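You operate a simulated robot arm through the tools that you are given. There is no shell and no other tool. Be economical: measure what you need, move in short steps, check, and stop when the job is done.

You are at the controls of a simulated robot arm. One attempt, no reset.

## Task
Put the funnel in the green crate. Put the blue comb on the top of the steel bench away on the top of the coil bench. Stack the pot that says "92" from the top of the right bench on top of the pot labelled "65". Take the copper bend on the top of the right bench and put it away on the top of the sorting bench. Put the carton marked "72" from the top of the left bench on the top of the left tank and the carton that says "26" on the top of the electrics bench. Take the blue band capacitor and put it in the recess of the filter tester. Put the blue relay from the lower shelf of the spares rack in the front outlet. Put one of the rubber mounts from the top of the bench plate on the top of the coil bench. Take the drain can and put it on the top of the bench plate. Fetch the blue brush and set it in the grey tray. Press the fill button two times. Fetch the green pad and set it on the blue cover. Do these in any order. Set down upright: blue comb, carton, blue band capacitor, blue relay, drain can, green pad.

The check looks at the end state, three seconds after you hand in, the way a careful person would. Anything else that was tipped, shoved, dropped, spilled or broken makes it a failure. Lids that push on must go on centred and level and be pressed home; caps that screw on are set level and turned clockwise until they are tight.

## Robot
A 6-joint arm with a two-finger parallel gripper on a trunk, on a base that drives. Base frame: it is fixed to the floor where the robot stands at the start and does not move with it; the origin is under the middle of the robot, x ahead of it, y to its left, z up; the surface under the hand at the start is at about z = 0.7. Units: m, rad, N and s.
With the tool pointing down near the work surface it reaches from about 0.16 to 0.64 m from the robot's upright axis, wherever it stands. Its first joint turns from -2.897 to 2.897 rad. Places, roughly: blue band capacitor [-6.5, 3.75, 0.75]; blue brush (8x5x5 cm) [-3.8, 6.7, 0.9]; blue comb [1, 0.5, 1]; blue cover (15x10x1 cm) [-4.7, 6.6, 0.9]; blue relay [-6.25, 3.5, 0.75]; carton [-2, 7.75, 1]; copper bend (11x8x4 cm) [-2, 7, 0.8]; drain can [-2.25, 2, 0.25]; fill button [-3.9, 8.1, 1.2]; front outlet (13x13 cm) [-4.72, 6.32, 0.96]; funnel (6x6x8 cm) [0.5, 0, 0.8]; green crate [3, 1, 0.25]; green pad (8x5x5 cm) [-3.7, 8.2, 0.9]; grey tray [0.75, 8.25, 0.75]; pot [-2, 6, 0.75]; recess of the filter tester (17x13 cm) [-4.68, 8.2, 0.96]; rubber mount (5x5x5 cm) [-3.9, 2.1, 0.9]; sorting bench [3, 3, 0.9]; top of the bench plate [-3.9, 2, 0.9]; top of the coil bench [-3.9, 6.7, 0.9]; top of the electrics bench (60x18 cm) [1, 6.64, 0.88]; top of the left tank (17x22 cm) [-4.5, 9.54, 1.16]. Payload 1.57 kg.
The tool frame sits at the grasp point between the pads (the TCP): z along the fingers, y along the line on which they close. The tips reach 0.03 m beyond it. Largest opening 0.11 m; finger width 0.024, thickness 0.012; the body of the gripper, 0.048 by 0.112 m, starts 0.078 m behind the TCP.
Orientation is told as [roll, pitch, yaw] about the base's x, y, z axes, in that order, counted from this pose: with the fingers straight down and closing along the base's y, the tool's x points along the base's -x, its y along +y and its z along -z.

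## Interface
- The arm moves only by the tool move_arm. Its argument "targets" is a list that holds one entry, the list of rows, each a list of 6 numbers: the shift along the tool's x, y, z in units of 30 mm (1.0 is 30 mm), then the turn, a rotation vector about the tool's x, y, z in units of 8 degrees (1.0 is 8 degrees). In form: [[[tx, ty, tz, wx, wy, wz], ...]]. A call has 1 to 20 rows; each row shifts and turns the commanded pose from where the row before left it, along the tool's axes as they then stand. "claw" is the closure, from 0 (fully open) to 1 (shut), set as the call begins (left out, the last holds). A call with a number of a shift or a turn outside -1 to 1 is refused whole. Rows are played at 5 a second. More than 0.05 m and 0.15 rad between two rows, or a gripper value outside its range, and nothing of the call is played. A pose out of reach is approached as far as the arm can. The call stops where the force on the tool passes 40 N (or 10 N more than at its start, if that is more) or the arm is blocked; 0.2 s more then pass. The fingers move at their own pace (about 0.108 m/s each) and stop on an object; they squeeze with about 30 N. The grip force told is the motor's: it shows also when the fingers shut on nothing. Time passes only in rows, and 0.2 s behind the last, so rows that do not move let the fingers close. It gives the time, the measured TCP pose, the force on the tool (base axes), the opening and the grip force at its end, in the units of the frame above (readings bear some noise), with the torque about the TCP (base axes, N m) and any sound that the robot's microphone picked up.
- Cameras (640 x 400 px; columns grow to the right, rows downward): "scene" is now at [0.0509, 0.1189, 1.6251]; the picture's right is [-0.27, -0.96, 0.00], its down [-0.78, 0.22, -0.59] and it looks along [0.57, -0.16, -0.81] (base axes); focal length 248 px, centre (320, 200). "wrist" rides on the gripper at [0.07, 0.016, -0.141] in the tool frame; the picture's right is [-0.23, 0.97, 0.00], its down [-0.86, -0.20, -0.48] and it looks along [-0.47, -0.11, 0.88] (tool axes); focal length 222 px, centre (320, 200). There is no depth. A picture from a camera that has moved, and an enlarged one, comes with that camera's place and axes in the base frame and with its lens.
- get_image(camera): a new picture of that camera. The clock stands still meanwhile.
- move_column(by): slides the trunk up (or, below 0, down) by that many m; the arm and the scene camera ride with it, the base frame stays. It gives what a move gives, with no picture.
- steer(legs): drives the robot by 1 to 6 legs, each [ahead, left, turn to the left] in m, m and rad, along the robot's own axes; the way and the turn of a leg run together, so that a leg with both is an arc; at most 1.5 m and 3.142 rad a leg. The arm and the cameras ride along, it lands a little off, and it stops where it bumps. It gives what a move gives.
- pan_tilt(pan, tilt): turns the head with the scene camera to pan (to the left, within 2.094 rad either way) and tilt (down, from -0.506 to 1.204), counted from straight ahead of the robot. It gives what a move gives.
- inspect(camera, box): a new picture of the part [left, top, right, bottom] of that camera's present view, enlarged. The clock stands still meanwhile.
- hand_in(): hands the job in; it is judged then, once.

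Go step by step. Nothing tells you exact positions but the pictures and the camera data: compare them with the known pose of the tool, close in by small moves and look again before you grip or let go. The budget is 577 turns and 360 pictures, counting those below and the enlarged ones. Unless the task says otherwise, let go and move clear before handing in.

The tools are called after "Call:" by a JSON object that holds its "name" and its "arguments". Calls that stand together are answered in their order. move_arm: Moves the arm, as the interface text tells. Its arguments: {"type":"object","properties":{"targets":{"type":"array","items":{"type":"array","items":{"type":"array","items":{"type":"number"}}}},"claw":{"type":"number"}},"required":["targets"]} The other tools are called the same way: move_column (by) slides the trunk up or down; steer (legs) drives the base; pan_tilt (pan, tilt) turns the head that bears the scene camera; get_image (camera) takes a picture; inspect (camera, box) takes an enlarged picture of a part of a camera's view; hand_in () hands the job in.

At the start:

```text
time_s: 0.0
eef_pos: [0.5273, 0.1269, 0.9327]
tool_rot: [0.0, 0.0, 0.0]
ft_force: [-0.1, -0.6, -0.3]
wrist_torque: [-0.01, -0.02, -0.01]
grip_width: 0.1103
gripper_force: 0.1
trunk travel left (down, up): [-0.225, 0.365]
robot x, y, heading: [-0.0026, -0.0022, 0.001]
head pan, tilt: [-0.274, 0.937]
```

scene: 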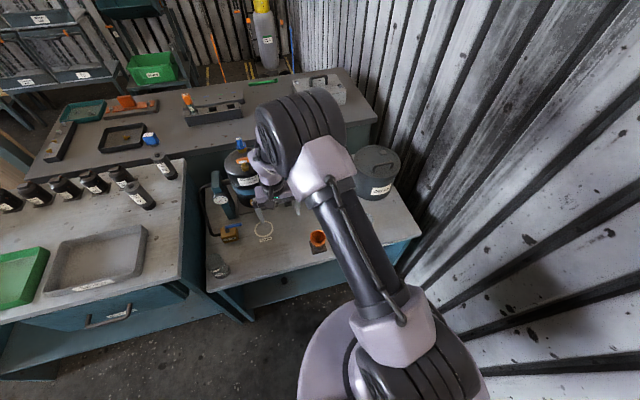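
wrist: 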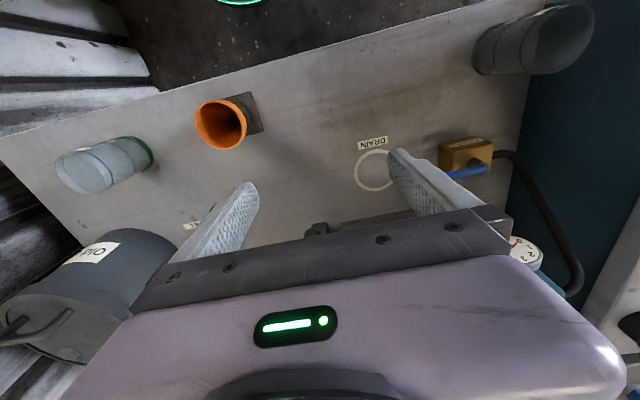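

I see a bench ahead with an orange cup-like item (maybe the funnel) near [0.5,0,0.75]; I will look at the surroundings before moving.

Call:
{"name": "inspect", "arguments": {"camera": "scene", "box": [180, 130, 420, 280]}}

Call:
{"name": "inspect", "arguments": {"camera": "scene", "box": [0, 0, 400, 250]}}

```text
2.67 times, centred on (300, 205) of scene
camera zoom: at [0.0509, 0.1189, 1.6251], right [-0.27, -0.96, 0.0], down [-0.78, 0.22, -0.59], along [0.57, -0.16, -0.81], focal length 662 px, centre (373, 187)
```

zoom: 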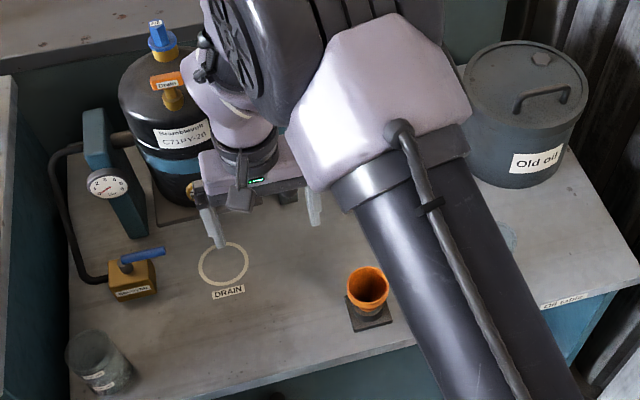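

```text
1.60 times, centred on (200, 125) of scene
camera zoom: at [0.0509, 0.1189, 1.6251], right [-0.27, -0.96, 0.0], down [-0.78, 0.22, -0.59], along [0.57, -0.16, -0.81], focal length 397 px, centre (512, 320)
```

zoom: 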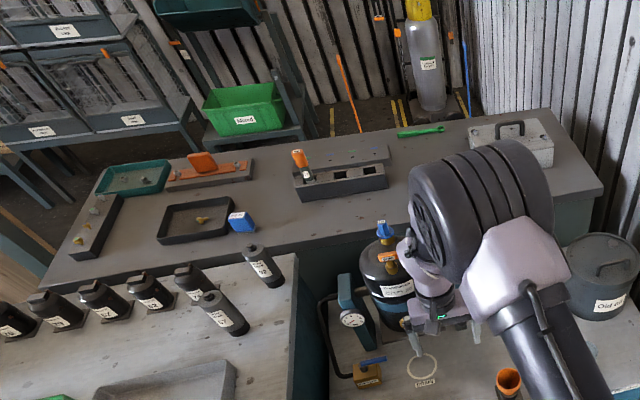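

The orange funnel stands at about [0.483, 0.005], mouth at z≈0.77, on a dark pad. I move above it and look again.

Call:
{"name": "move_arm", "arguments": {"targets": [[[0.3, -0.82, 0, 0, 0, 0], [0.3, -0.82, 0, 0, 0, 0], [0.3, -0.82, 0, 0, 0, 0], [0.3, -0.81, 0.6, 0, 0, 0], [0.27, -0.8, 0.9, 0, 0, 0], [0, 0, 0, 0, 0, 0]]], "claw": 0}}

Call:
{"name": "get_image", "arguments": {"camera": "wrist"}}

Call:
{"name": "get_image", "arguments": {"camera": "scene"}}

```text
time_s: 1.4
eef_pos: [0.4828, 0.0027, 0.8884]
tool_rot: [-0.001, 0.001, 0.0]
ft_force: [0.0, -0.6, -0.1]
wrist_torque: [0.02, -0.01, 0.03]
grip_width: 0.1102
gripper_force: 0.0
trunk travel left (down, up): [-0.225, 0.365]
robot x, y, heading: [-0.0003, 0.0005, 0.004]
head pan, tilt: [-0.274, 0.937]
```

```text
355 pictures are left
camera wrist: at [0.4138, 0.0187, 1.0287], right [0.23, 0.97, 0.0], down [0.85, -0.2, 0.48], along [0.47, -0.11, -0.88], focal length 222 px, centre (320, 200)
```

wrist: 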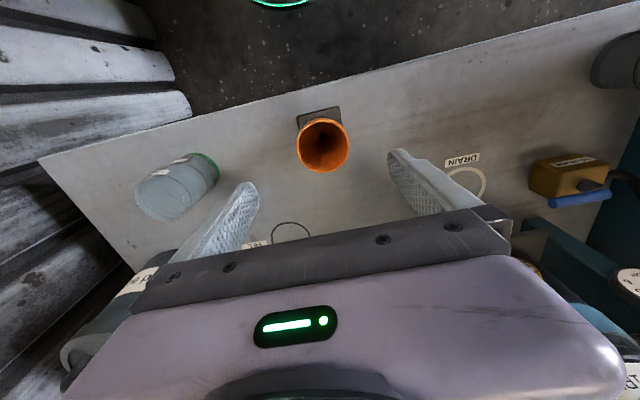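

```text
354 pictures are left
camera scene: at [0.0508, 0.1191, 1.6251], right [-0.27, -0.96, 0.0], down [-0.78, 0.22, -0.59], along [0.57, -0.16, -0.81], focal length 248 px, centre (320, 200)
```

scene: 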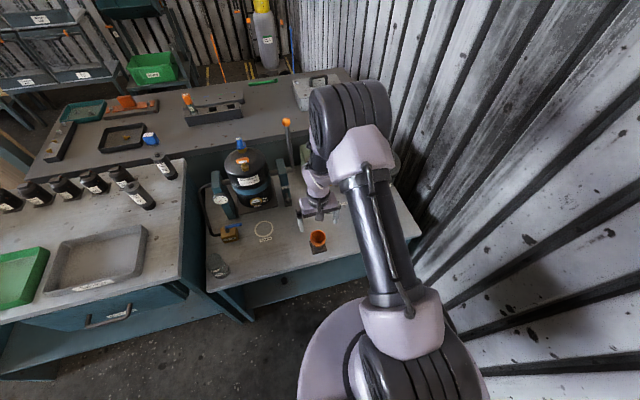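

Funnel mouth confirmed at [0.480, 0.007, 0.77]. I descend straddling it and close.

Call:
{"name": "move_arm", "arguments": {"targets": [[[0.08, 0.15, 0.9, 0, 0, 0], [0, 0, 0.9, 0, 0, 0], [0, 0, 0.9, 0, 0, 0], [0, 0, 0.9, 0, 0, 0], [0, 0, 0.9, 0, 0, 0], [0, 0, 0.2, 0, 0, 0], [0, 0, 0, 0, 0, 0]]]}}

Call:
{"name": "move_arm", "arguments": {"targets": [[[0, 0, 0, 0, 0, 0], [0, 0, 0, 0, 0, 0], [0, 0, 0, 0, 0, 0], [0, 0, 0, 0, 0, 0]]], "claw": 1}}

Call:
{"name": "get_image", "arguments": {"camera": "wrist"}}

```text
time_s: 3.0
eef_pos: [0.4812, 0.0087, 0.7469]
tool_rot: [-0.001, -0.001, 0.001]
ft_force: [0.2, -0.4, -0.1]
wrist_torque: [-0.04, 0.01, -0.02]
grip_width: 0.11
gripper_force: 0.0
trunk travel left (down, up): [-0.225, 0.365]
robot x, y, heading: [-0.0031, 0.0041, -0.005]
head pan, tilt: [-0.274, 0.937]
```

```text
time_s: 4.0
eef_pos: [0.4809, 0.008, 0.747]
tool_rot: [0.001, 0.0, 0.001]
ft_force: [-0.3, -0.4, 0.2]
wrist_torque: [0.01, -0.01, -0.02]
grip_width: 0.059
gripper_force: 30.0
trunk travel left (down, up): [-0.225, 0.365]
robot x, y, heading: [0.0002, -0.0003, 0.003]
head pan, tilt: [-0.274, 0.937]
```

```text
353 pictures are left
camera wrist: at [0.4116, 0.0239, 0.8881], right [0.23, 0.97, 0.0], down [0.86, -0.2, 0.48], along [0.47, -0.11, -0.88], focal length 222 px, centre (320, 200)
```

wrist: 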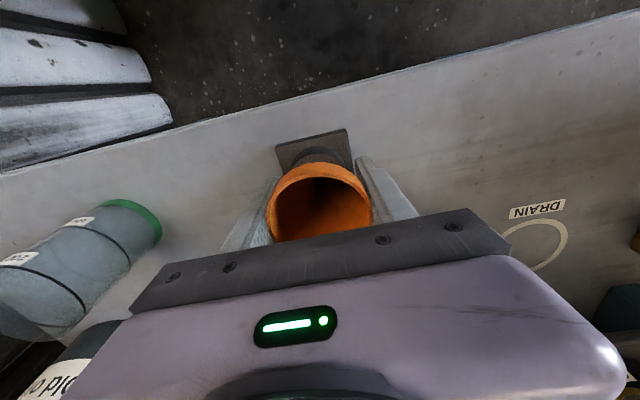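

Gripped at 59 mm. Now lift well clear and look around.

Call:
{"name": "move_arm", "arguments": {"targets": [[[0, 0, -0.5, 0, 0, 0], [0, 0, -1, 0, 0, 0], [0, 0, -1, 0, 0, 0], [0, 0, -1, 0, 0, 0], [0, 0, -1, 0, 0, 0], [0, 0, -1, 0, 0, 0], [0, 0, -1, 0, 0, 0], [0, 0, 0, 0, 0, 0]]]}}

Call:
{"name": "pan_tilt", "arguments": {"pan": 0.6, "tilt": 0.45}}

Call:
{"name": "get_image", "arguments": {"camera": "scene"}}

Call:
{"name": "get_image", "arguments": {"camera": "wrist"}}

```text
time_s: 5.8
eef_pos: [0.4818, 0.0082, 0.9434]
tool_rot: [-0.001, -0.001, 0.0]
ft_force: [0.9, 0.7, -0.3]
wrist_torque: [0.0, 0.03, 0.01]
grip_width: 0.0588
gripper_force: 29.9
trunk travel left (down, up): [-0.225, 0.365]
robot x, y, heading: [0.0002, -0.0006, -0.001]
head pan, tilt: [-0.274, 0.937]
```

```text
time_s: 7.0
eef_pos: [0.481, 0.0082, 0.9425]
tool_rot: [0.0, -0.001, 0.001]
ft_force: [-1.4, 0.1, -0.5]
wrist_torque: [-0.02, 0.01, -0.02]
grip_width: 0.0587
gripper_force: 30.2
trunk travel left (down, up): [-0.225, 0.365]
robot x, y, heading: [-0.0038, 0.0018, 0.006]
head pan, tilt: [0.6, 0.45]
```

```text
352 pictures are left
camera scene: at [0.0561, 0.1907, 1.6661], right [0.56, -0.83, 0.0], down [-0.36, -0.25, -0.9], along [0.74, 0.51, -0.44], focal length 248 px, centre (320, 200)
```

scene: 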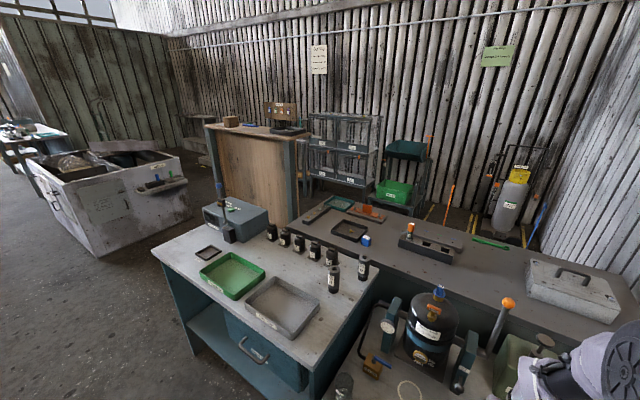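

```text
351 pictures are left
camera wrist: at [0.4113, 0.0231, 1.0836], right [0.23, 0.97, 0.0], down [0.86, -0.2, 0.48], along [0.47, -0.11, -0.88], focal length 222 px, centre (320, 200)
```

wrist: 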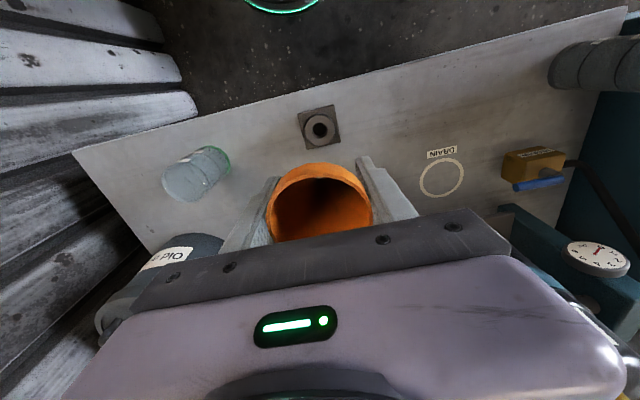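

Funnel is held. Crate "Mixed" is at about [2.9, 1.0] beyond the benches; route is left around the benches. I look left and behind first.

Call:
{"name": "pan_tilt", "arguments": {"pan": 1.7, "tilt": 0.4}}

Call:
{"name": "get_image", "arguments": {"camera": "scene"}}

Call:
{"name": "pan_tilt", "arguments": {"pan": 2.09, "tilt": 0.8}}

Call:
{"name": "get_image", "arguments": {"camera": "scene"}}

```text
time_s: 8.3
eef_pos: [0.4798, 0.0076, 0.9429]
tool_rot: [0.0, 0.001, -0.001]
ft_force: [0.1, 0.3, -0.8]
wrist_torque: [-0.03, -0.01, -0.02]
grip_width: 0.0587
gripper_force: 29.9
trunk travel left (down, up): [-0.225, 0.365]
robot x, y, heading: [0.0029, 0.0015, 0.004]
head pan, tilt: [1.7, 0.4]
```

```text
350 pictures are left
camera scene: at [-0.0316, 0.2307, 1.6708], right [0.99, 0.13, 0.0], down [0.05, -0.39, -0.92], along [-0.12, 0.91, -0.39], focal length 248 px, centre (320, 200)
```

scene: 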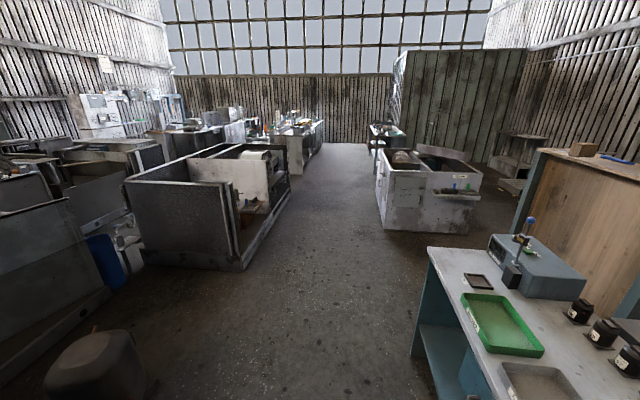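

```text
time_s: 9.2
eef_pos: [0.4812, 0.0069, 0.9426]
tool_rot: [-0.001, -0.002, 0.0]
ft_force: [0.3, 0.8, -0.3]
wrist_torque: [-0.01, 0.02, 0.01]
grip_width: 0.059
gripper_force: 29.7
trunk travel left (down, up): [-0.225, 0.365]
robot x, y, heading: [-0.0038, -0.0022, 0.0]
head pan, tilt: [2.089, 0.799]
```

```text
349 pictures are left
camera scene: at [-0.0597, 0.2089, 1.6357], right [0.87, 0.49, 0.0], down [0.35, -0.62, -0.7], along [-0.35, 0.61, -0.72], focal length 248 px, centre (320, 200)
```

scene: 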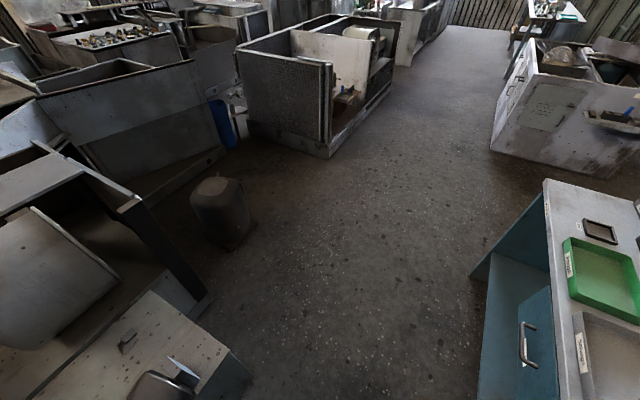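

Path to the left (+y) is clear between the benches and the tub. I raise the trunk, retract a bit, and slide left past the benches.

Call:
{"name": "move_arm", "arguments": {"targets": [[[0.9, 0, -0.5, 0, 0, 0], [0.9, 0, -0.5, 0, 0, 0], [0.9, 0, -0.5, 0, 0, 0], [0.9, 0, -0.5, 0, 0, 0], [0, 0, 0, 0, 0, 0]]]}}

Call:
{"name": "steer", "arguments": {"legs": [[0, 1.2, 0], [0, 1.1, 0]]}}

Call:
{"name": "pan_tilt", "arguments": {"pan": -0.3, "tilt": 0.5}}

Call:
{"name": "get_image", "arguments": {"camera": "scene"}}

```text
time_s: 10.4
eef_pos: [0.3723, 0.0095, 1.0039]
tool_rot: [0.001, 0.001, 0.001]
ft_force: [0.4, -0.7, -0.2]
wrist_torque: [-0.03, 0.01, 0.01]
grip_width: 0.059
gripper_force: 29.7
trunk travel left (down, up): [-0.225, 0.365]
robot x, y, heading: [0.0022, -0.0006, -0.002]
head pan, tilt: [2.089, 0.799]
```

```text
time_s: 21.8
eef_pos: [0.353, 2.3258, 1.0032]
tool_rot: [0.0, 0.001, 0.016]
ft_force: [-0.4, 0.0, -0.5]
wrist_torque: [-0.02, 0.02, 0.02]
grip_width: 0.059
gripper_force: 29.9
trunk travel left (down, up): [-0.225, 0.365]
robot x, y, heading: [-0.02, 2.3135, 0.016]
head pan, tilt: [2.089, 0.799]
```

```text
time_s: 23.9
eef_pos: [0.3522, 2.3253, 1.0013]
tool_rot: [0.001, -0.001, 0.015]
ft_force: [0.1, 0.2, 0.4]
wrist_torque: [0.03, -0.04, 0.01]
grip_width: 0.0588
gripper_force: 30.1
trunk travel left (down, up): [-0.225, 0.365]
robot x, y, heading: [-0.0201, 2.3139, 0.016]
head pan, tilt: [-0.3, 0.499]
```

```text
348 pictures are left
camera scene: at [0.045, 2.4245, 1.6616], right [-0.28, -0.96, 0.0], down [-0.46, 0.13, -0.88], along [0.84, -0.25, -0.48], focal length 248 px, centre (320, 200)
```

scene: 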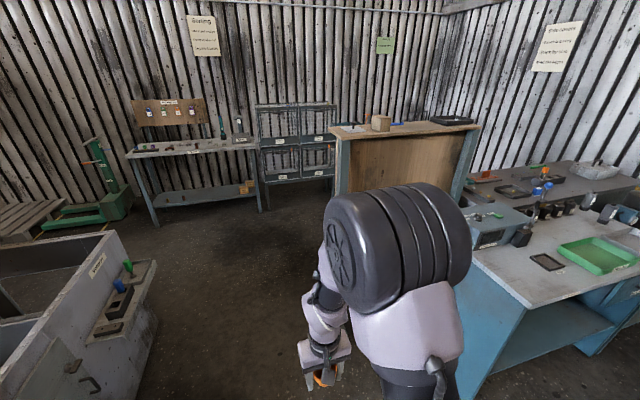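

The tall counter spans x 1.18–1.55, y 1.15–2.0; the "Sorting" bench is at [2.9,3]. I drive along y≈2.6 to x≈2.05.

Call:
{"name": "steer", "arguments": {"legs": [[0, 0.3, -0.016], [1.2, 0, 0], [0.82, 0, 0]]}}

Call:
{"name": "pan_tilt", "arguments": {"pan": -0.9, "tilt": 0.6}}

Call:
{"name": "get_image", "arguments": {"camera": "scene"}}

```text
time_s: 35.6
eef_pos: [2.364, 2.6258, 1.0034]
tool_rot: [0.0, 0.0, 0.002]
ft_force: [-1.0, 0.4, -1.0]
wrist_torque: [-0.01, 0.02, 0.05]
grip_width: 0.0586
gripper_force: 30.3
trunk travel left (down, up): [-0.225, 0.365]
robot x, y, heading: [1.9891, 2.6181, 0.004]
head pan, tilt: [-0.3, 0.499]
```

```text
time_s: 36.6
eef_pos: [2.3629, 2.6254, 1.0042]
tool_rot: [0.001, 0.001, 0.001]
ft_force: [0.8, -0.2, -0.4]
wrist_torque: [0.0, -0.04, 0.03]
grip_width: 0.0589
gripper_force: 29.7
trunk travel left (down, up): [-0.225, 0.365]
robot x, y, heading: [1.989, 2.6174, -0.001]
head pan, tilt: [-0.901, 0.6]
```

```text
347 pictures are left
camera scene: at [2.0242, 2.6862, 1.6526], right [-0.78, -0.62, 0.0], down [-0.35, 0.44, -0.83], along [0.51, -0.65, -0.56], focal length 248 px, centre (320, 200)
```

scene: 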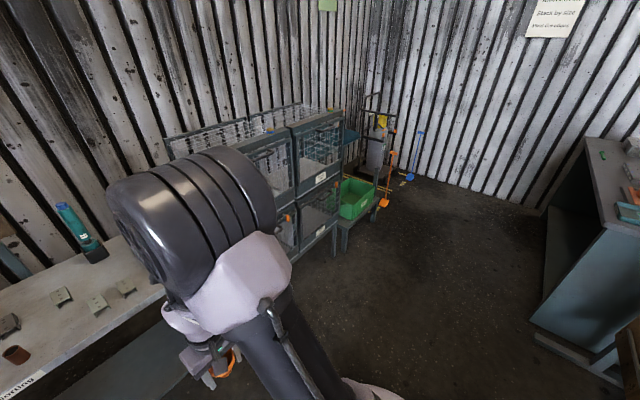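

Crate centre at about [2.9, 1.02]. I slide right along x≈2 to y≈1.05.

Call:
{"name": "steer", "arguments": {"legs": [[0, -1.4, 0], [0.15, -0.17, 0]]}}

Call:
{"name": "pan_tilt", "arguments": {"pan": 0.1, "tilt": 0.8}}

Call:
{"name": "get_image", "arguments": {"camera": "scene"}}

Call:
{"name": "get_image", "arguments": {"camera": "wrist"}}

```text
time_s: 45.0
eef_pos: [2.5168, 1.0513, 1.0029]
tool_rot: [0.0, 0.0, 0.0]
ft_force: [0.7, 0.0, -0.8]
wrist_torque: [0.01, -0.02, 0.02]
grip_width: 0.0587
gripper_force: 29.7
trunk travel left (down, up): [-0.225, 0.365]
robot x, y, heading: [2.1479, 1.0448, 0.005]
head pan, tilt: [-0.901, 0.6]
```

```text
time_s: 46.2
eef_pos: [2.5164, 1.0519, 1.0033]
tool_rot: [0.001, 0.0, 0.002]
ft_force: [0.9, -0.4, -0.6]
wrist_torque: [0.02, 0.0, -0.02]
grip_width: 0.0587
gripper_force: 30.1
trunk travel left (down, up): [-0.225, 0.365]
robot x, y, heading: [2.1445, 1.0439, 0.0]
head pan, tilt: [0.099, 0.799]
```

```text
346 pictures are left
camera scene: at [2.2041, 1.19, 1.6357], right [0.1, -0.99, 0.0], down [-0.71, -0.07, -0.7], along [0.69, 0.07, -0.72], focal length 248 px, centre (320, 200)
```

scene: 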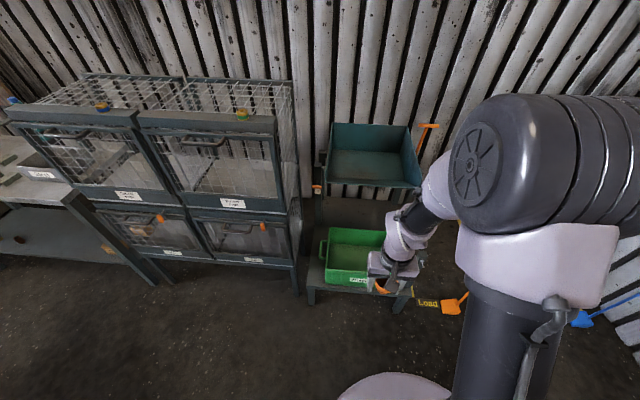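

```text
345 pictures are left
camera wrist: at [2.4471, 1.0675, 1.1439], right [0.23, 0.97, 0.0], down [0.86, -0.2, 0.48], along [0.47, -0.11, -0.88], focal length 222 px, centre (320, 200)
```

wrist: 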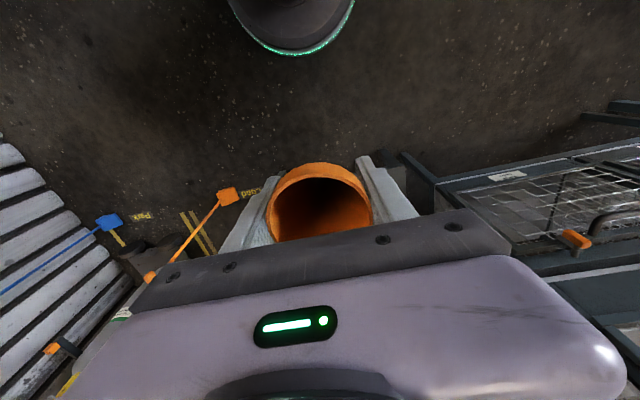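

The crate's rim is about x 2.90–3.13, y 0.90–1.22, z≈0.42. I advance 0.28 m and extend over it, then look again.

Call:
{"name": "steer", "arguments": {"legs": [[0.28, 0, 0]]}}

Call:
{"name": "move_column", "arguments": {"by": -0.2}}

Call:
{"name": "move_arm", "arguments": {"targets": [[[-0.9, 0, 0, 0, 0, 0], [-0.9, 0, 0, 0, 0, 0], [-0.9, 0, 0, 0, 0, 0], [-0.9, 0, 0, 0, 0, 0], [-0.9, 0, 0, 0, 0, 0], [-0.9, 0, 0.3, 0, 0, 0], [0, 0, 0, 0, 0, 0]]]}}

Call:
{"name": "get_image", "arguments": {"camera": "wrist"}}

Call:
{"name": "get_image", "arguments": {"camera": "scene"}}

```text
time_s: 48.2
eef_pos: [2.7971, 1.0525, 1.0034]
tool_rot: [-0.002, -0.001, -0.001]
ft_force: [0.5, 0.1, -0.3]
wrist_torque: [0.01, 0.03, 0.01]
grip_width: 0.0588
gripper_force: 29.8
trunk travel left (down, up): [-0.225, 0.365]
robot x, y, heading: [2.4234, 1.0438, 0.002]
head pan, tilt: [0.099, 0.799]
```

```text
time_s: 50.4
eef_pos: [2.7962, 1.0525, 0.8027]
tool_rot: [-0.001, 0.002, 0.0]
ft_force: [-0.9, -0.5, 0.1]
wrist_torque: [0.02, 0.02, -0.01]
grip_width: 0.0589
gripper_force: 30.1
trunk travel left (down, up): [-0.025, 0.565]
robot x, y, heading: [2.4232, 1.041, -0.002]
head pan, tilt: [0.099, 0.799]
```

```text
time_s: 52.0
eef_pos: [2.9591, 1.0526, 0.7937]
tool_rot: [0.001, -0.001, 0.002]
ft_force: [-0.7, -0.6, -0.7]
wrist_torque: [0.02, 0.03, 0.01]
grip_width: 0.0588
gripper_force: 30.0
trunk travel left (down, up): [-0.025, 0.565]
robot x, y, heading: [2.4219, 1.046, 0.003]
head pan, tilt: [0.099, 0.799]
```

```text
344 pictures are left
camera wrist: at [2.8899, 1.0678, 0.9347], right [0.23, 0.97, 0.0], down [0.86, -0.2, 0.48], along [0.47, -0.11, -0.88], focal length 222 px, centre (320, 200)
```

wrist: 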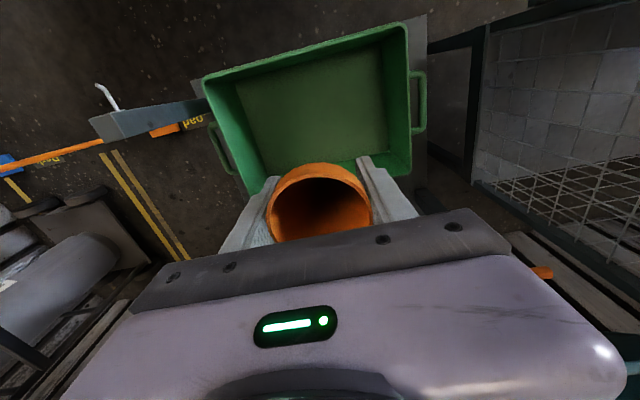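

```text
343 pictures are left
camera scene: at [2.4843, 1.1902, 1.4357], right [0.1, -0.99, 0.0], down [-0.71, -0.07, -0.7], along [0.69, 0.07, -0.72], focal length 248 px, centre (320, 200)
```

scene: 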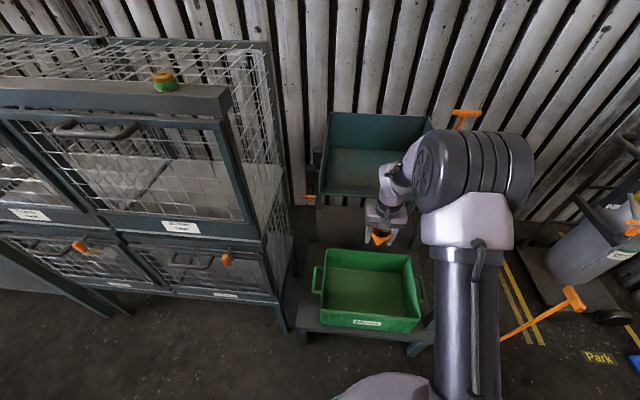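

Triangulating, the crate centre is [2.915, 1.055], rim z≈0.58, floor ≈0.49. I centre and descend.

Call:
{"name": "move_arm", "arguments": {"targets": [[[0.75, 0, 0.9, 0, 0, 0], [0.75, 0, 0.9, 0, 0, 0], [0, 0, 0.9, 0, 0, 0], [0, 0, 0.9, 0, 0, 0], [0, 0, 0.9, 0, 0, 0], [0, 0, 0.9, 0, 0, 0], [0, 0, 0.9, 0, 0, 0], [0, 0, 0.5, 0, 0, 0], [0, 0, 0, 0, 0, 0]]]}}

Call:
{"name": "get_image", "arguments": {"camera": "scene"}}

```text
time_s: 54.0
eef_pos: [2.9141, 1.0526, 0.5905]
tool_rot: [0.001, 0.0, 0.002]
ft_force: [-0.1, 0.5, -0.3]
wrist_torque: [0.01, 0.02, -0.02]
grip_width: 0.0587
gripper_force: 29.7
trunk travel left (down, up): [-0.025, 0.565]
robot x, y, heading: [2.4224, 1.0363, -0.0]
head pan, tilt: [0.099, 0.799]
```

```text
342 pictures are left
camera scene: at [2.4841, 1.1902, 1.4357], right [0.1, -0.99, 0.0], down [-0.71, -0.07, -0.7], along [0.69, 0.07, -0.72], focal length 248 px, centre (320, 200)
```

scene: 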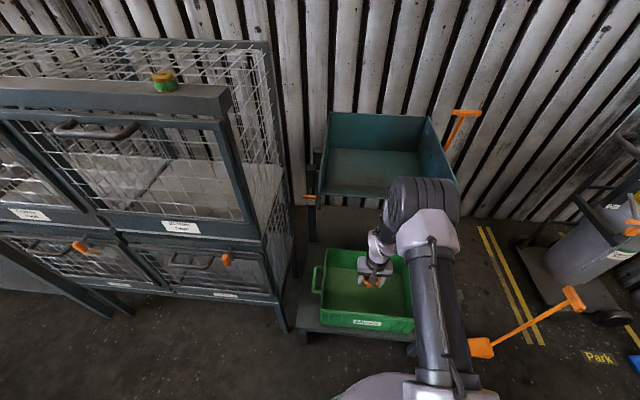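

Call:
{"name": "move_arm", "arguments": {"targets": [[[0, 0, 0.5, 0, 0, 0], [0, 0, 0.5, 0, 0, 0], [0, 0, 0.4, 0, 0, 0], [0, 0, 0.3, 0, 0, 0], [0, 0, 0, 0, 0, 0]]]}}

Call:
{"name": "get_image", "arguments": {"camera": "wrist"}}

```text
time_s: 55.1
eef_pos: [2.9142, 1.0524, 0.5385]
tool_rot: [0.0, 0.0, -0.002]
ft_force: [-0.3, 0.5, -0.4]
wrist_torque: [-0.02, 0.01, 0.02]
grip_width: 0.0592
gripper_force: 29.8
trunk travel left (down, up): [-0.025, 0.565]
robot x, y, heading: [2.4246, 1.0437, -0.004]
head pan, tilt: [0.099, 0.799]
```

```text
341 pictures are left
camera wrist: at [2.8445, 1.0676, 0.68], right [0.23, 0.97, 0.0], down [0.85, -0.2, 0.48], along [0.47, -0.11, -0.88], focal length 222 px, centre (320, 200)
```

wrist: 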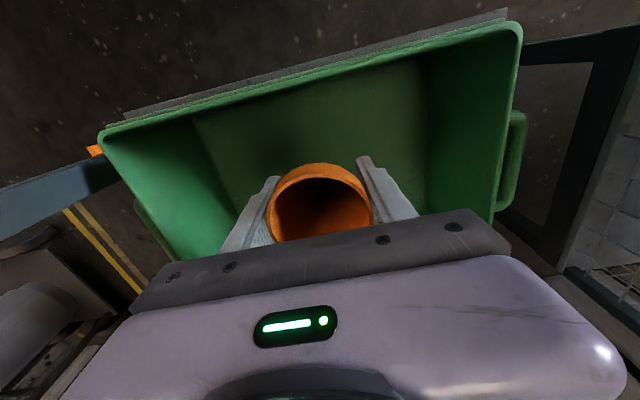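

Call:
{"name": "move_arm", "arguments": {"targets": [[[0, 0, 0.3, 0, 0, 0], [0, 0, 0.3, 0, 0, 0], [0, 0, 0.3, 0, 0, 0], [0, 0, 0.3, 0, 0, 0], [0, 0, 0.3, 0, 0, 0], [0, 0, 0.2, 0, 0, 0], [0, 0, 0.2, 0, 0, 0], [0, 0, 0, 0, 0, 0]]]}}

```text
time_s: 57.0
eef_pos: [2.9123, 1.0527, 0.4813]
tool_rot: [0.0, 0.001, 0.001]
ft_force: [-0.2, -0.4, 0.2]
wrist_torque: [-0.02, 0.0, 0.02]
grip_width: 0.0588
gripper_force: 30.3
trunk travel left (down, up): [-0.025, 0.565]
robot x, y, heading: [2.4231, 1.0432, -0.008]
head pan, tilt: [0.099, 0.799]
```

Call:
{"name": "get_image", "arguments": {"camera": "wrist"}}

Call:
{"name": "get_image", "arguments": {"camera": "scene"}}

```text
340 pictures are left
camera wrist: at [2.8441, 1.0679, 0.6223], right [0.23, 0.97, 0.0], down [0.85, -0.2, 0.48], along [0.47, -0.11, -0.88], focal length 222 px, centre (320, 200)
```

wrist: 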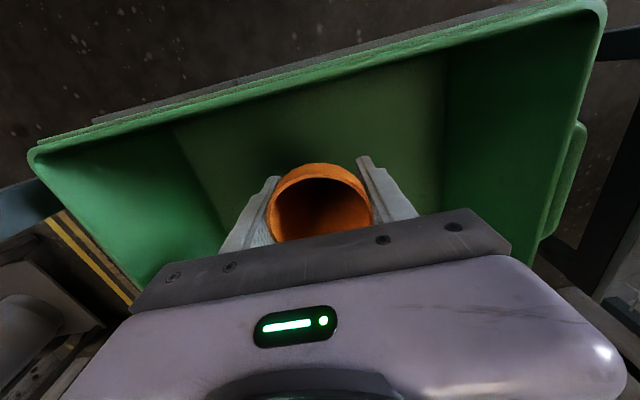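

```text
339 pictures are left
camera scene: at [2.4841, 1.1902, 1.4357], right [0.1, -0.99, 0.0], down [-0.71, -0.07, -0.7], along [0.69, 0.07, -0.72], focal length 248 px, centre (320, 200)
```

scene: 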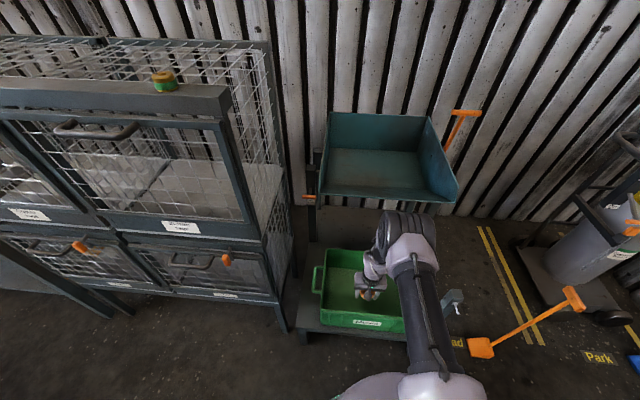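

The crate rim is actually lower (z≈0.42), centre x≈2.98. I shift ahead 5 cm and continue down.

Call:
{"name": "move_arm", "arguments": {"targets": [[[-0.6, 0, 0, 0, 0, 0], [-0.6, 0, 0, 0, 0, 0], [-0.5, 0, 0.4, 0, 0, 0], [0, 0, 0.5, 0, 0, 0], [0, 0, 0.5, 0, 0, 0], [0, 0, 0.4, 0, 0, 0], [0, 0, 0.4, 0, 0, 0], [0, 0, 0.3, 0, 0, 0], [0, 0, 0.3, 0, 0, 0], [0, 0, 0.3, 0, 0, 0], [0, 0, 0, 0, 0, 0]]]}}

Call:
{"name": "get_image", "arguments": {"camera": "wrist"}}

```text
time_s: 59.4
eef_pos: [2.9643, 1.0532, 0.3903]
tool_rot: [0.0, 0.0, 0.0]
ft_force: [0.5, 0.3, -0.6]
wrist_torque: [0.01, -0.02, -0.02]
grip_width: 0.0589
gripper_force: 30.6
trunk travel left (down, up): [-0.025, 0.565]
robot x, y, heading: [2.4231, 1.0444, 0.004]
head pan, tilt: [0.099, 0.799]
```

```text
338 pictures are left
camera wrist: at [2.8954, 1.068, 0.5296], right [0.23, 0.97, 0.0], down [0.86, -0.2, 0.48], along [0.47, -0.11, -0.88], focal length 222 px, centre (320, 200)
```

wrist: 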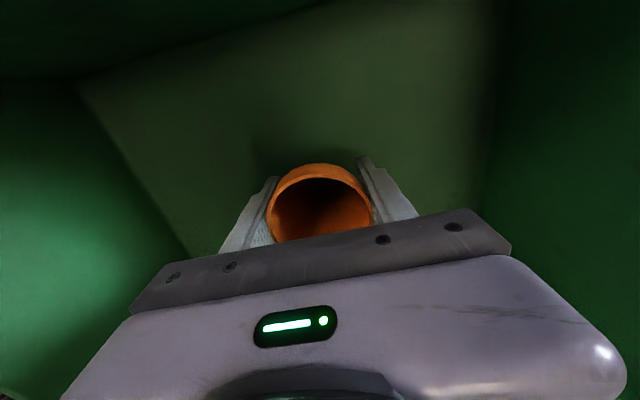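

Call:
{"name": "move_arm", "arguments": {"targets": [[[0, 0, 0.25, 0, 0, 0], [0, 0, 0.25, 0, 0, 0], [0, 0, 0.25, 0, 0, 0], [0, 0, 0.2, 0, 0, 0], [0, 0, 0.2, 0, 0, 0], [0, 0, 0.2, 0, 0, 0], [0, 0, 0.2, 0, 0, 0], [0, 0, 0.2, 0, 0, 0], [0, 0, 0.2, 0, 0, 0], [0, 0, 0.2, 0, 0, 0], [0, 0, 0, 0, 0, 0]]]}}

Call:
{"name": "get_image", "arguments": {"camera": "wrist"}}

```text
time_s: 61.8
eef_pos: [2.9429, 1.0526, 0.3496]
tool_rot: [-0.001, -0.001, 0.0]
ft_force: [0.0, 0.0, -0.1]
wrist_torque: [-0.01, 0.03, -0.02]
grip_width: 0.0589
gripper_force: 30.1
out of reach, approached as far as the arm can: row 4, 5, 6, 7, 8, 9, 10
trunk travel left (down, up): [-0.025, 0.565]
robot x, y, heading: [2.4284, 1.0434, 0.003]
head pan, tilt: [0.099, 0.799]
```

```text
337 pictures are left
camera wrist: at [2.8731, 1.0676, 0.4901], right [0.23, 0.97, 0.0], down [0.85, -0.2, 0.48], along [0.47, -0.11, -0.88], focal length 222 px, centre (320, 200)
```

wrist: 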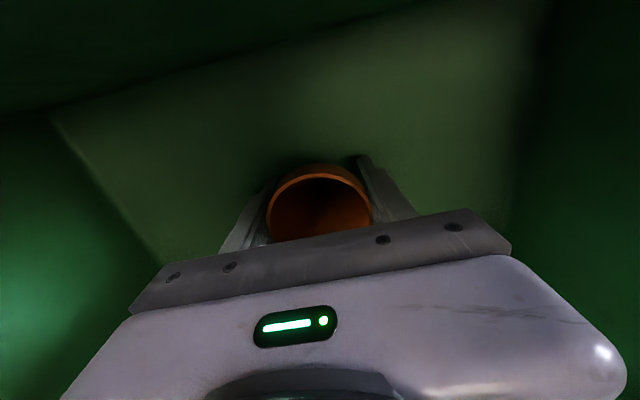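

Call:
{"name": "move_column", "arguments": {"by": -0.023}}

Call:
{"name": "get_image", "arguments": {"camera": "scene"}}

```text
time_s: 62.3
eef_pos: [2.9446, 1.0523, 0.336]
tool_rot: [0.001, -0.005, -0.003]
ft_force: [-14.6, -1.7, 37.2]
wrist_torque: [-0.58, 0.78, -0.44]
grip_width: 0.059
gripper_force: 30.1
trunk travel left (down, up): [-0.006, 0.584]
robot x, y, heading: [2.4228, 1.0431, 0.002]
head pan, tilt: [0.099, 0.799]
stopped: the force on the tool passed its limit at 98 N (the readings are from after the stop); the commanded pose is now the measured one
```

```text
336 pictures are left
camera scene: at [2.4803, 1.1901, 1.4174], right [0.1, -0.99, 0.0], down [-0.71, -0.07, -0.7], along [0.7, 0.07, -0.72], focal length 248 px, centre (320, 200)
```

scene: 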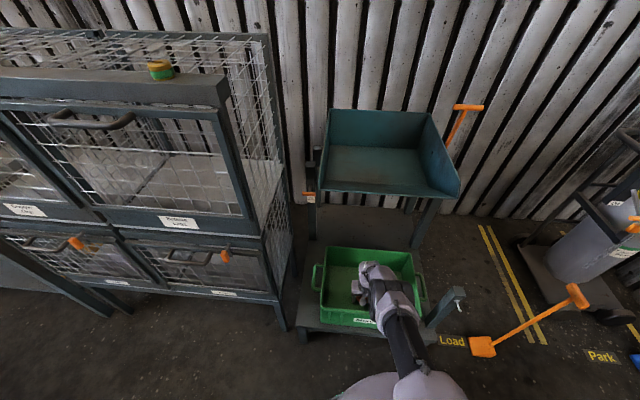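

Touched the crate floor. I ease up a few mm, open and rise.

Call:
{"name": "move_arm", "arguments": {"targets": [[[0, 0, -0.15, 0, 0, 0], [0, 0, 0, 0, 0, 0]]]}}

Call:
{"name": "move_arm", "arguments": {"targets": [[[0, 0, 0, 0, 0, 0], [0, 0, 0, 0, 0, 0], [0, 0, 0, 0, 0, 0], [0, 0, -0.5, 0, 0, 0], [0, 0, -1, 0, 0, 0], [0, 0, -1, 0, 0, 0], [0, 0, -1, 0, 0, 0], [0, 0, -1, 0, 0, 0], [0, 0, -1, 0, 0, 0], [0, 0, -1, 0, 0, 0], [0, 0, 0, 0, 0, 0]]], "claw": 0}}

Call:
{"name": "get_image", "arguments": {"camera": "wrist"}}

```text
time_s: 62.9
eef_pos: [2.9463, 1.0512, 0.3373]
tool_rot: [-0.001, -0.003, 0.0]
ft_force: [0.2, 0.3, -0.9]
wrist_torque: [0.0, 0.0, 0.01]
grip_width: 0.0588
gripper_force: 30.0
trunk travel left (down, up): [-0.006, 0.584]
robot x, y, heading: [2.4224, 1.0454, -0.003]
head pan, tilt: [0.099, 0.799]
```

```text
time_s: 65.3
eef_pos: [2.9448, 1.0519, 0.5341]
tool_rot: [0.0, -0.003, -0.001]
ft_force: [-0.2, -0.6, 0.5]
wrist_torque: [0.04, -0.04, 0.01]
grip_width: 0.11
gripper_force: 0.1
trunk travel left (down, up): [-0.006, 0.584]
robot x, y, heading: [2.4212, 1.0473, 0.001]
head pan, tilt: [0.099, 0.799]
```

```text
335 pictures are left
camera wrist: at [2.875, 1.0668, 0.6741], right [0.23, 0.97, 0.0], down [0.85, -0.2, 0.48], along [0.47, -0.11, -0.88], focal length 222 px, centre (320, 200)
```

wrist: 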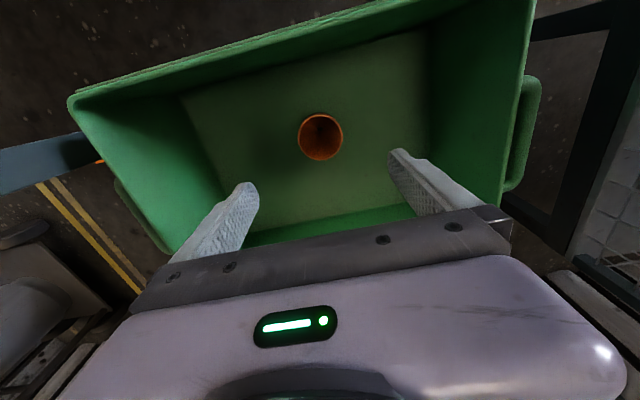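

Funnel is in the crate. Now raise and retract, back off, and turn toward the steel bench to find the blue comb.

Call:
{"name": "move_column", "arguments": {"by": 0.45}}

Call:
{"name": "move_arm", "arguments": {"targets": [[[1, 0, 0, 0, 0, 0], [1, 0, 0, 0, 0, 0], [1, 0, 0, 0, 0, 0], [1, 0, 0, 0, 0, 0], [1, 0, -0.3, 0, 0, 0], [0, 0, 0, 0, 0, 0]]]}}

Call:
{"name": "steer", "arguments": {"legs": [[-0.25, 0, 0], [0, 0, 3.14]]}}

Call:
{"name": "pan_tilt", "arguments": {"pan": 0.35, "tilt": 0.6}}

Call:
{"name": "get_image", "arguments": {"camera": "scene"}}

```text
refused: 0.45 is not a number from -0.4 to 0.4
```

```text
time_s: 66.7
eef_pos: [2.7956, 1.0541, 0.5426]
tool_rot: [0.0, -0.002, -0.001]
ft_force: [0.3, 0.8, 0.6]
wrist_torque: [0.0, 0.0, 0.02]
grip_width: 0.1102
gripper_force: 0.0
trunk travel left (down, up): [-0.006, 0.584]
robot x, y, heading: [2.4235, 1.0413, -0.002]
head pan, tilt: [0.099, 0.799]
```

```text
time_s: 75.9
eef_pos: [1.8028, 1.0345, 0.5414]
tool_rot: [0.0, -0.003, 3.141]
ft_force: [0.0, -0.2, -0.2]
wrist_torque: [0.0, -0.02, 0.01]
grip_width: 0.1101
gripper_force: 0.0
trunk travel left (down, up): [-0.006, 0.584]
robot x, y, heading: [2.1746, 1.0434, -3.143]
head pan, tilt: [0.099, 0.799]
```

```text
time_s: 76.6
eef_pos: [1.8025, 1.0335, 0.542]
tool_rot: [0.0, -0.004, 3.14]
ft_force: [-1.0, -1.0, -0.6]
wrist_torque: [0.02, 0.07, 0.03]
grip_width: 0.11
gripper_force: 0.0
trunk travel left (down, up): [-0.006, 0.584]
robot x, y, heading: [2.178, 1.0436, -3.145]
head pan, tilt: [0.351, 0.6]
```

```text
334 pictures are left
camera scene: at [2.1112, 0.8716, 1.4339], right [-0.34, 0.94, 0.0], down [0.53, 0.19, -0.82], along [-0.77, -0.28, -0.57], focal length 248 px, centre (320, 200)
```

scene: 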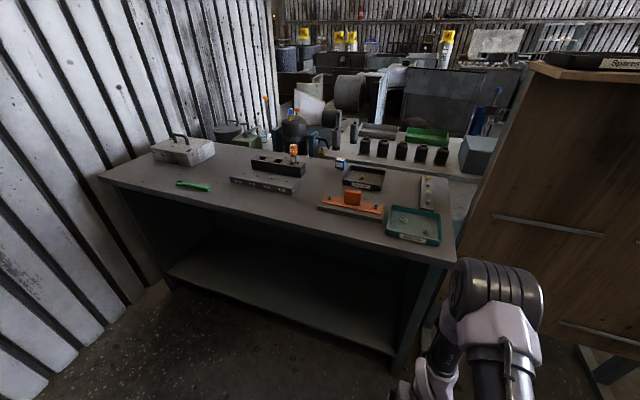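

Call:
{"name": "inspect", "arguments": {"camera": "scene", "box": [270, 120, 470, 245]}}

Call:
{"name": "move_column", "arguments": {"by": 0.4}}

Call:
{"name": "pan_tilt", "arguments": {"pan": 0.3, "tilt": 0.75}}

Call:
{"name": "get_image", "arguments": {"camera": "scene"}}

```text
3.20 times, centred on (370, 182) of scene
camera zoom: at [2.1112, 0.8716, 1.4339], right [-0.34, 0.94, 0.0], down [0.53, 0.19, -0.82], along [-0.77, -0.28, -0.57], focal length 794 px, centre (160, 256)
```

zoom: 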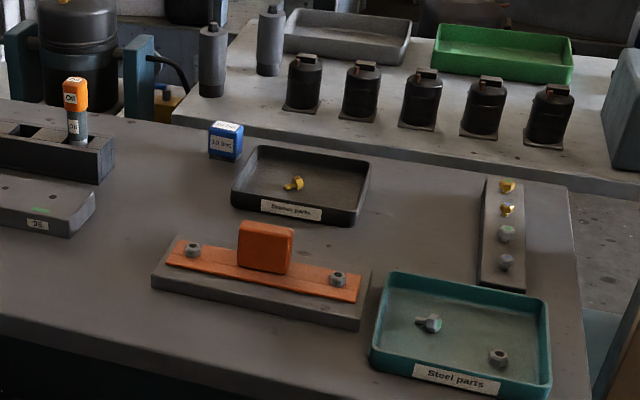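

```text
time_s: 80.5
eef_pos: [1.8019, 1.0335, 0.943]
tool_rot: [0.001, -0.003, 3.14]
ft_force: [-0.5, 0.6, -0.7]
wrist_torque: [0.0, -0.01, -0.04]
grip_width: 0.11
gripper_force: 0.0
trunk travel left (down, up): [-0.406, 0.184]
robot x, y, heading: [2.1738, 1.0398, -3.139]
head pan, tilt: [0.351, 0.6]
```

```text
time_s: 81.2
eef_pos: [1.8025, 1.0343, 0.9426]
tool_rot: [0.0, -0.004, 3.139]
ft_force: [-0.3, -0.2, -0.4]
wrist_torque: [-0.01, -0.01, -0.01]
grip_width: 0.1102
gripper_force: 0.0
trunk travel left (down, up): [-0.406, 0.184]
robot x, y, heading: [2.1706, 1.0437, -3.141]
head pan, tilt: [0.3, 0.75]
```

```text
332 pictures are left
camera scene: at [2.1151, 0.8774, 1.8211], right [-0.3, 0.96, 0.0], down [0.65, 0.2, -0.73], along [-0.7, -0.22, -0.68], focal length 248 px, centre (320, 200)
```

scene: 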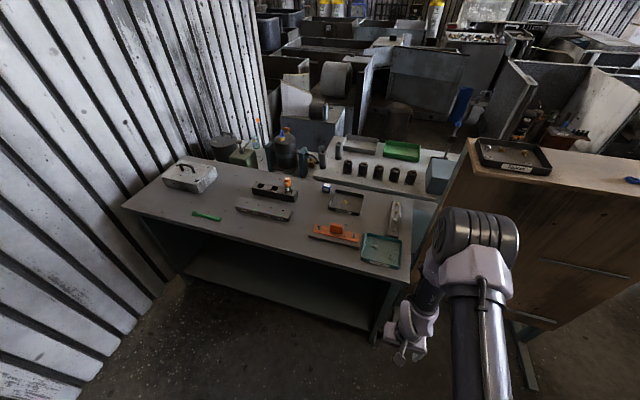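

Call:
{"name": "inspect", "arguments": {"camera": "scene", "box": [240, 170, 360, 245]}}

Call:
{"name": "inspect", "arguments": {"camera": "scene", "box": [312, 176, 344, 196]}}

```text
5.33 times, centred on (300, 208) of scene
camera zoom: at [2.1151, 0.8774, 1.8211], right [-0.3, 0.96, 0.0], down [0.65, 0.2, -0.73], along [-0.7, -0.22, -0.68], focal length 1324 px, centre (427, 160)
```

zoom: 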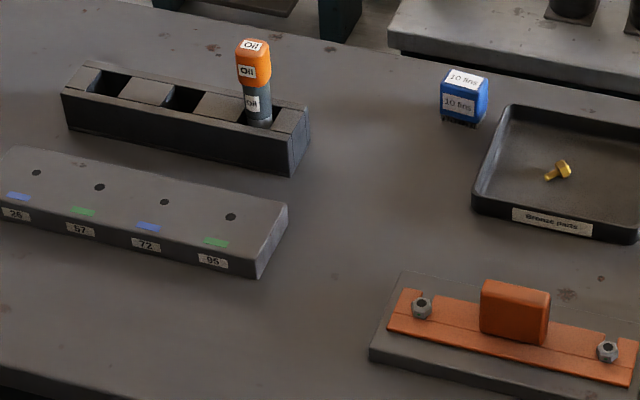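

```text
16.00 times, centred on (328, 186) of scene
camera zoom: at [2.1151, 0.8774, 1.8211], right [-0.3, 0.96, 0.0], down [0.65, 0.2, -0.73], along [-0.7, -0.22, -0.68], focal length 3971 px, centre (192, 424)
```

zoom: 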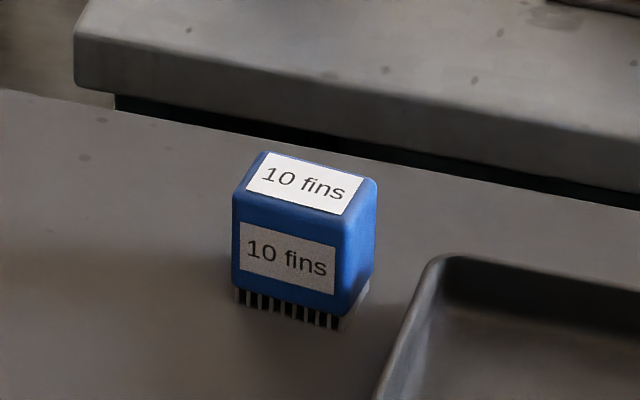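

The blue "10 fins" block is the comb, at about [1.085, 0.595, 0.92], 0.47 m in from this bench edge (x≈1.56). I raise the hand, slide to y≈0.6 and close in on the bench.

Call:
{"name": "move_arm", "arguments": {"targets": [[[0, 0, -1, 0, 0, 0], [0, 0, -1, 0, 0, 0], [0, 0, -1, 0, 0, 0], [0, 0, -1, 0, 0, 0], [0, 0, -1, 0, 0, 0], [0, 0, 0, 0, 0, 0]]]}}

Call:
{"name": "steer", "arguments": {"legs": [[0, 0.44, 0], [0.26, 0, 0]]}}

Call:
{"name": "pan_tilt", "arguments": {"pan": 0.1, "tilt": 0.95}}

Call:
{"name": "get_image", "arguments": {"camera": "scene"}}

Call:
{"name": "get_image", "arguments": {"camera": "wrist"}}

```text
time_s: 82.6
eef_pos: [1.8041, 1.034, 1.0924]
tool_rot: [0.001, -0.003, 3.141]
ft_force: [-0.1, -0.3, -0.1]
wrist_torque: [0.01, -0.02, -0.02]
grip_width: 0.1102
gripper_force: 0.1
trunk travel left (down, up): [-0.406, 0.184]
robot x, y, heading: [2.1712, 1.0455, -3.136]
head pan, tilt: [0.3, 0.75]
```

```text
time_s: 86.7
eef_pos: [1.5435, 0.5941, 1.0915]
tool_rot: [0.002, -0.002, 3.142]
ft_force: [-0.3, 0.2, 0.4]
wrist_torque: [-0.02, -0.01, 0.02]
grip_width: 0.11
gripper_force: 0.0
trunk travel left (down, up): [-0.406, 0.184]
robot x, y, heading: [1.9175, 0.6019, -3.141]
head pan, tilt: [0.3, 0.75]
```

```text
time_s: 87.4
eef_pos: [1.5449, 0.5928, 1.0917]
tool_rot: [-0.001, -0.004, 3.14]
ft_force: [-0.5, -0.2, -0.1]
wrist_torque: [0.02, 0.03, -0.02]
grip_width: 0.11
gripper_force: 0.0
trunk travel left (down, up): [-0.406, 0.184]
robot x, y, heading: [1.916, 0.6036, -3.14]
head pan, tilt: [0.099, 0.949]
```

```text
329 pictures are left
camera scene: at [1.8639, 0.4544, 1.8056], right [-0.1, 0.99, 0.0], down [0.81, 0.08, -0.58], along [-0.58, -0.06, -0.81], focal length 248 px, centre (320, 200)
```

scene: 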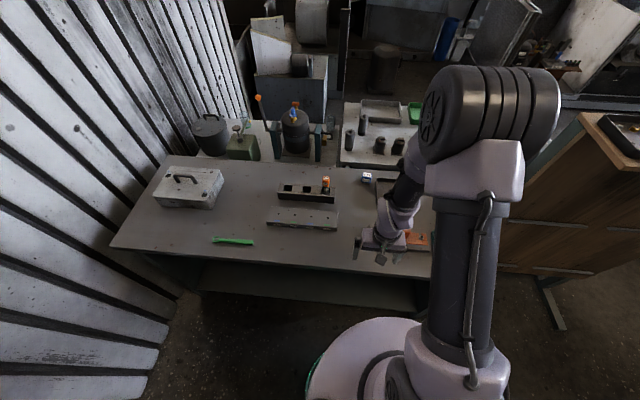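

```text
328 pictures are left
camera wrist: at [1.6159, 0.5769, 1.233], right [-0.23, -0.97, 0.0], down [-0.85, 0.2, 0.48], along [-0.47, 0.11, -0.88], focal length 222 px, centre (320, 200)
```

wrist: 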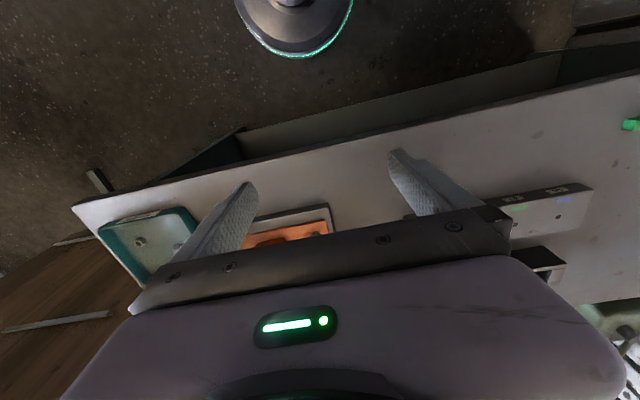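

Base clearance to the bench edge (x≈1.54) is about 0.17 m. I advance 0.13 m, reach out over the bench above the comb, and turn the tool so the fingers close along x.

Call:
{"name": "steer", "arguments": {"legs": [[0.13, 0, 0]]}}

Call:
{"name": "move_arm", "arguments": {"targets": [[[-1, 0, 0, 0, 0, 0], [-1, 0, 0, 0, 0, 0], [-1, 0, 0, 0, 0, 0], [-1, 0, 0, 0, 0, 0], [-1, 0, 0, 0, 0, 0], [-1, 0, 0, 0, 0, 0], [-1, 0, 0, 0, 0, 0], [-1, 0, 0, 0, 0, 0], [-1, 0, 0, 0, 0, 0], [0, 0, 0, 0, 0, 0]]]}}

Call:
{"name": "move_arm", "arguments": {"targets": [[[0, 0, 0, 0, 0, 0.9], [0, 0, 0, 0, 0, 0.9], [0, 0, 0, 0, 0, 0.9], [0, 0, 0, 0, 0, 0.9], [0, 0, 0, 0, 0, 0.9], [0, 0, 0, 0, 0, 0.9], [0, 0, 0, 0, 0, 0.9], [0, 0, 0, 0, 0, 0.9], [0, 0, 0, 0, 0, 0.9], [0, 0, 0, 0, 0, 0.9], [0, 0, 0, 0, 0, 0.9], [0, 0, 0, 0, 0, 0.9], [0, 0, 0, 0, 0, 0.45], [0, 0, 0, 0, 0, 0]]]}}

Call:
{"name": "get_image", "arguments": {"camera": "wrist"}}

Call:
{"name": "get_image", "arguments": {"camera": "scene"}}

```text
time_s: 88.7
eef_pos: [1.4146, 0.5936, 1.0923]
tool_rot: [0.001, -0.004, 3.142]
ft_force: [-0.2, -0.5, -0.6]
wrist_torque: [0.02, -0.03, -0.03]
grip_width: 0.1099
gripper_force: 0.1
trunk travel left (down, up): [-0.406, 0.184]
robot x, y, heading: [1.7861, 0.6035, -3.142]
head pan, tilt: [0.099, 0.949]
```

```text
time_s: 90.9
eef_pos: [1.1458, 0.5933, 1.0924]
tool_rot: [0.0, -0.004, 3.14]
ft_force: [-0.2, 0.3, -0.5]
wrist_torque: [-0.03, 0.02, -0.01]
grip_width: 0.11
gripper_force: 0.1
trunk travel left (down, up): [-0.406, 0.184]
robot x, y, heading: [1.7836, 0.6027, -3.142]
head pan, tilt: [0.099, 0.949]
```

```text
time_s: 93.9
eef_pos: [1.1458, 0.5927, 1.0936]
tool_rot: [0.003, 0.001, 1.57]
ft_force: [-0.1, -0.2, 0.6]
wrist_torque: [0.02, 0.02, 0.04]
grip_width: 0.1098
gripper_force: 0.0
trunk travel left (down, up): [-0.406, 0.184]
robot x, y, heading: [1.7829, 0.6033, -3.14]
head pan, tilt: [0.099, 0.949]
```

```text
327 pictures are left
camera wrist: at [1.1304, 0.5229, 1.2341], right [-0.97, 0.23, 0.0], down [0.2, 0.85, 0.48], along [0.11, 0.47, -0.88], focal length 222 px, centre (320, 200)
```

wrist: 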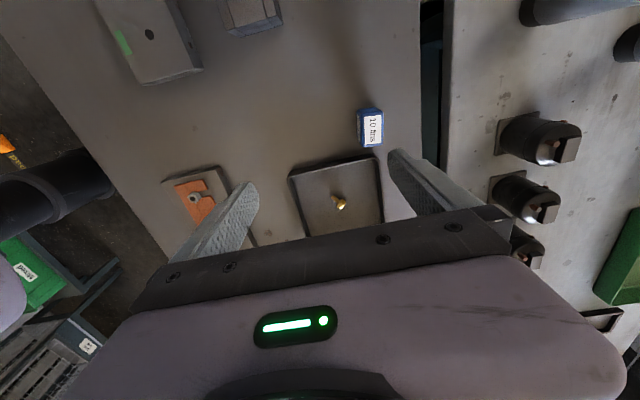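

```text
326 pictures are left
camera scene: at [1.7344, 0.4544, 1.8055], right [-0.1, 0.99, 0.0], down [0.81, 0.08, -0.58], along [-0.58, -0.06, -0.81], focal length 248 px, centre (320, 200)
```

scene: 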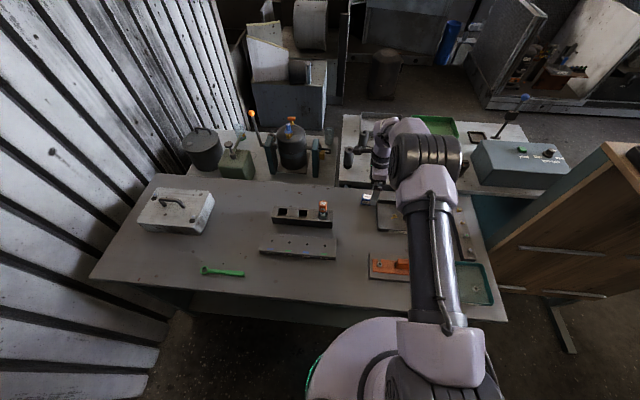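

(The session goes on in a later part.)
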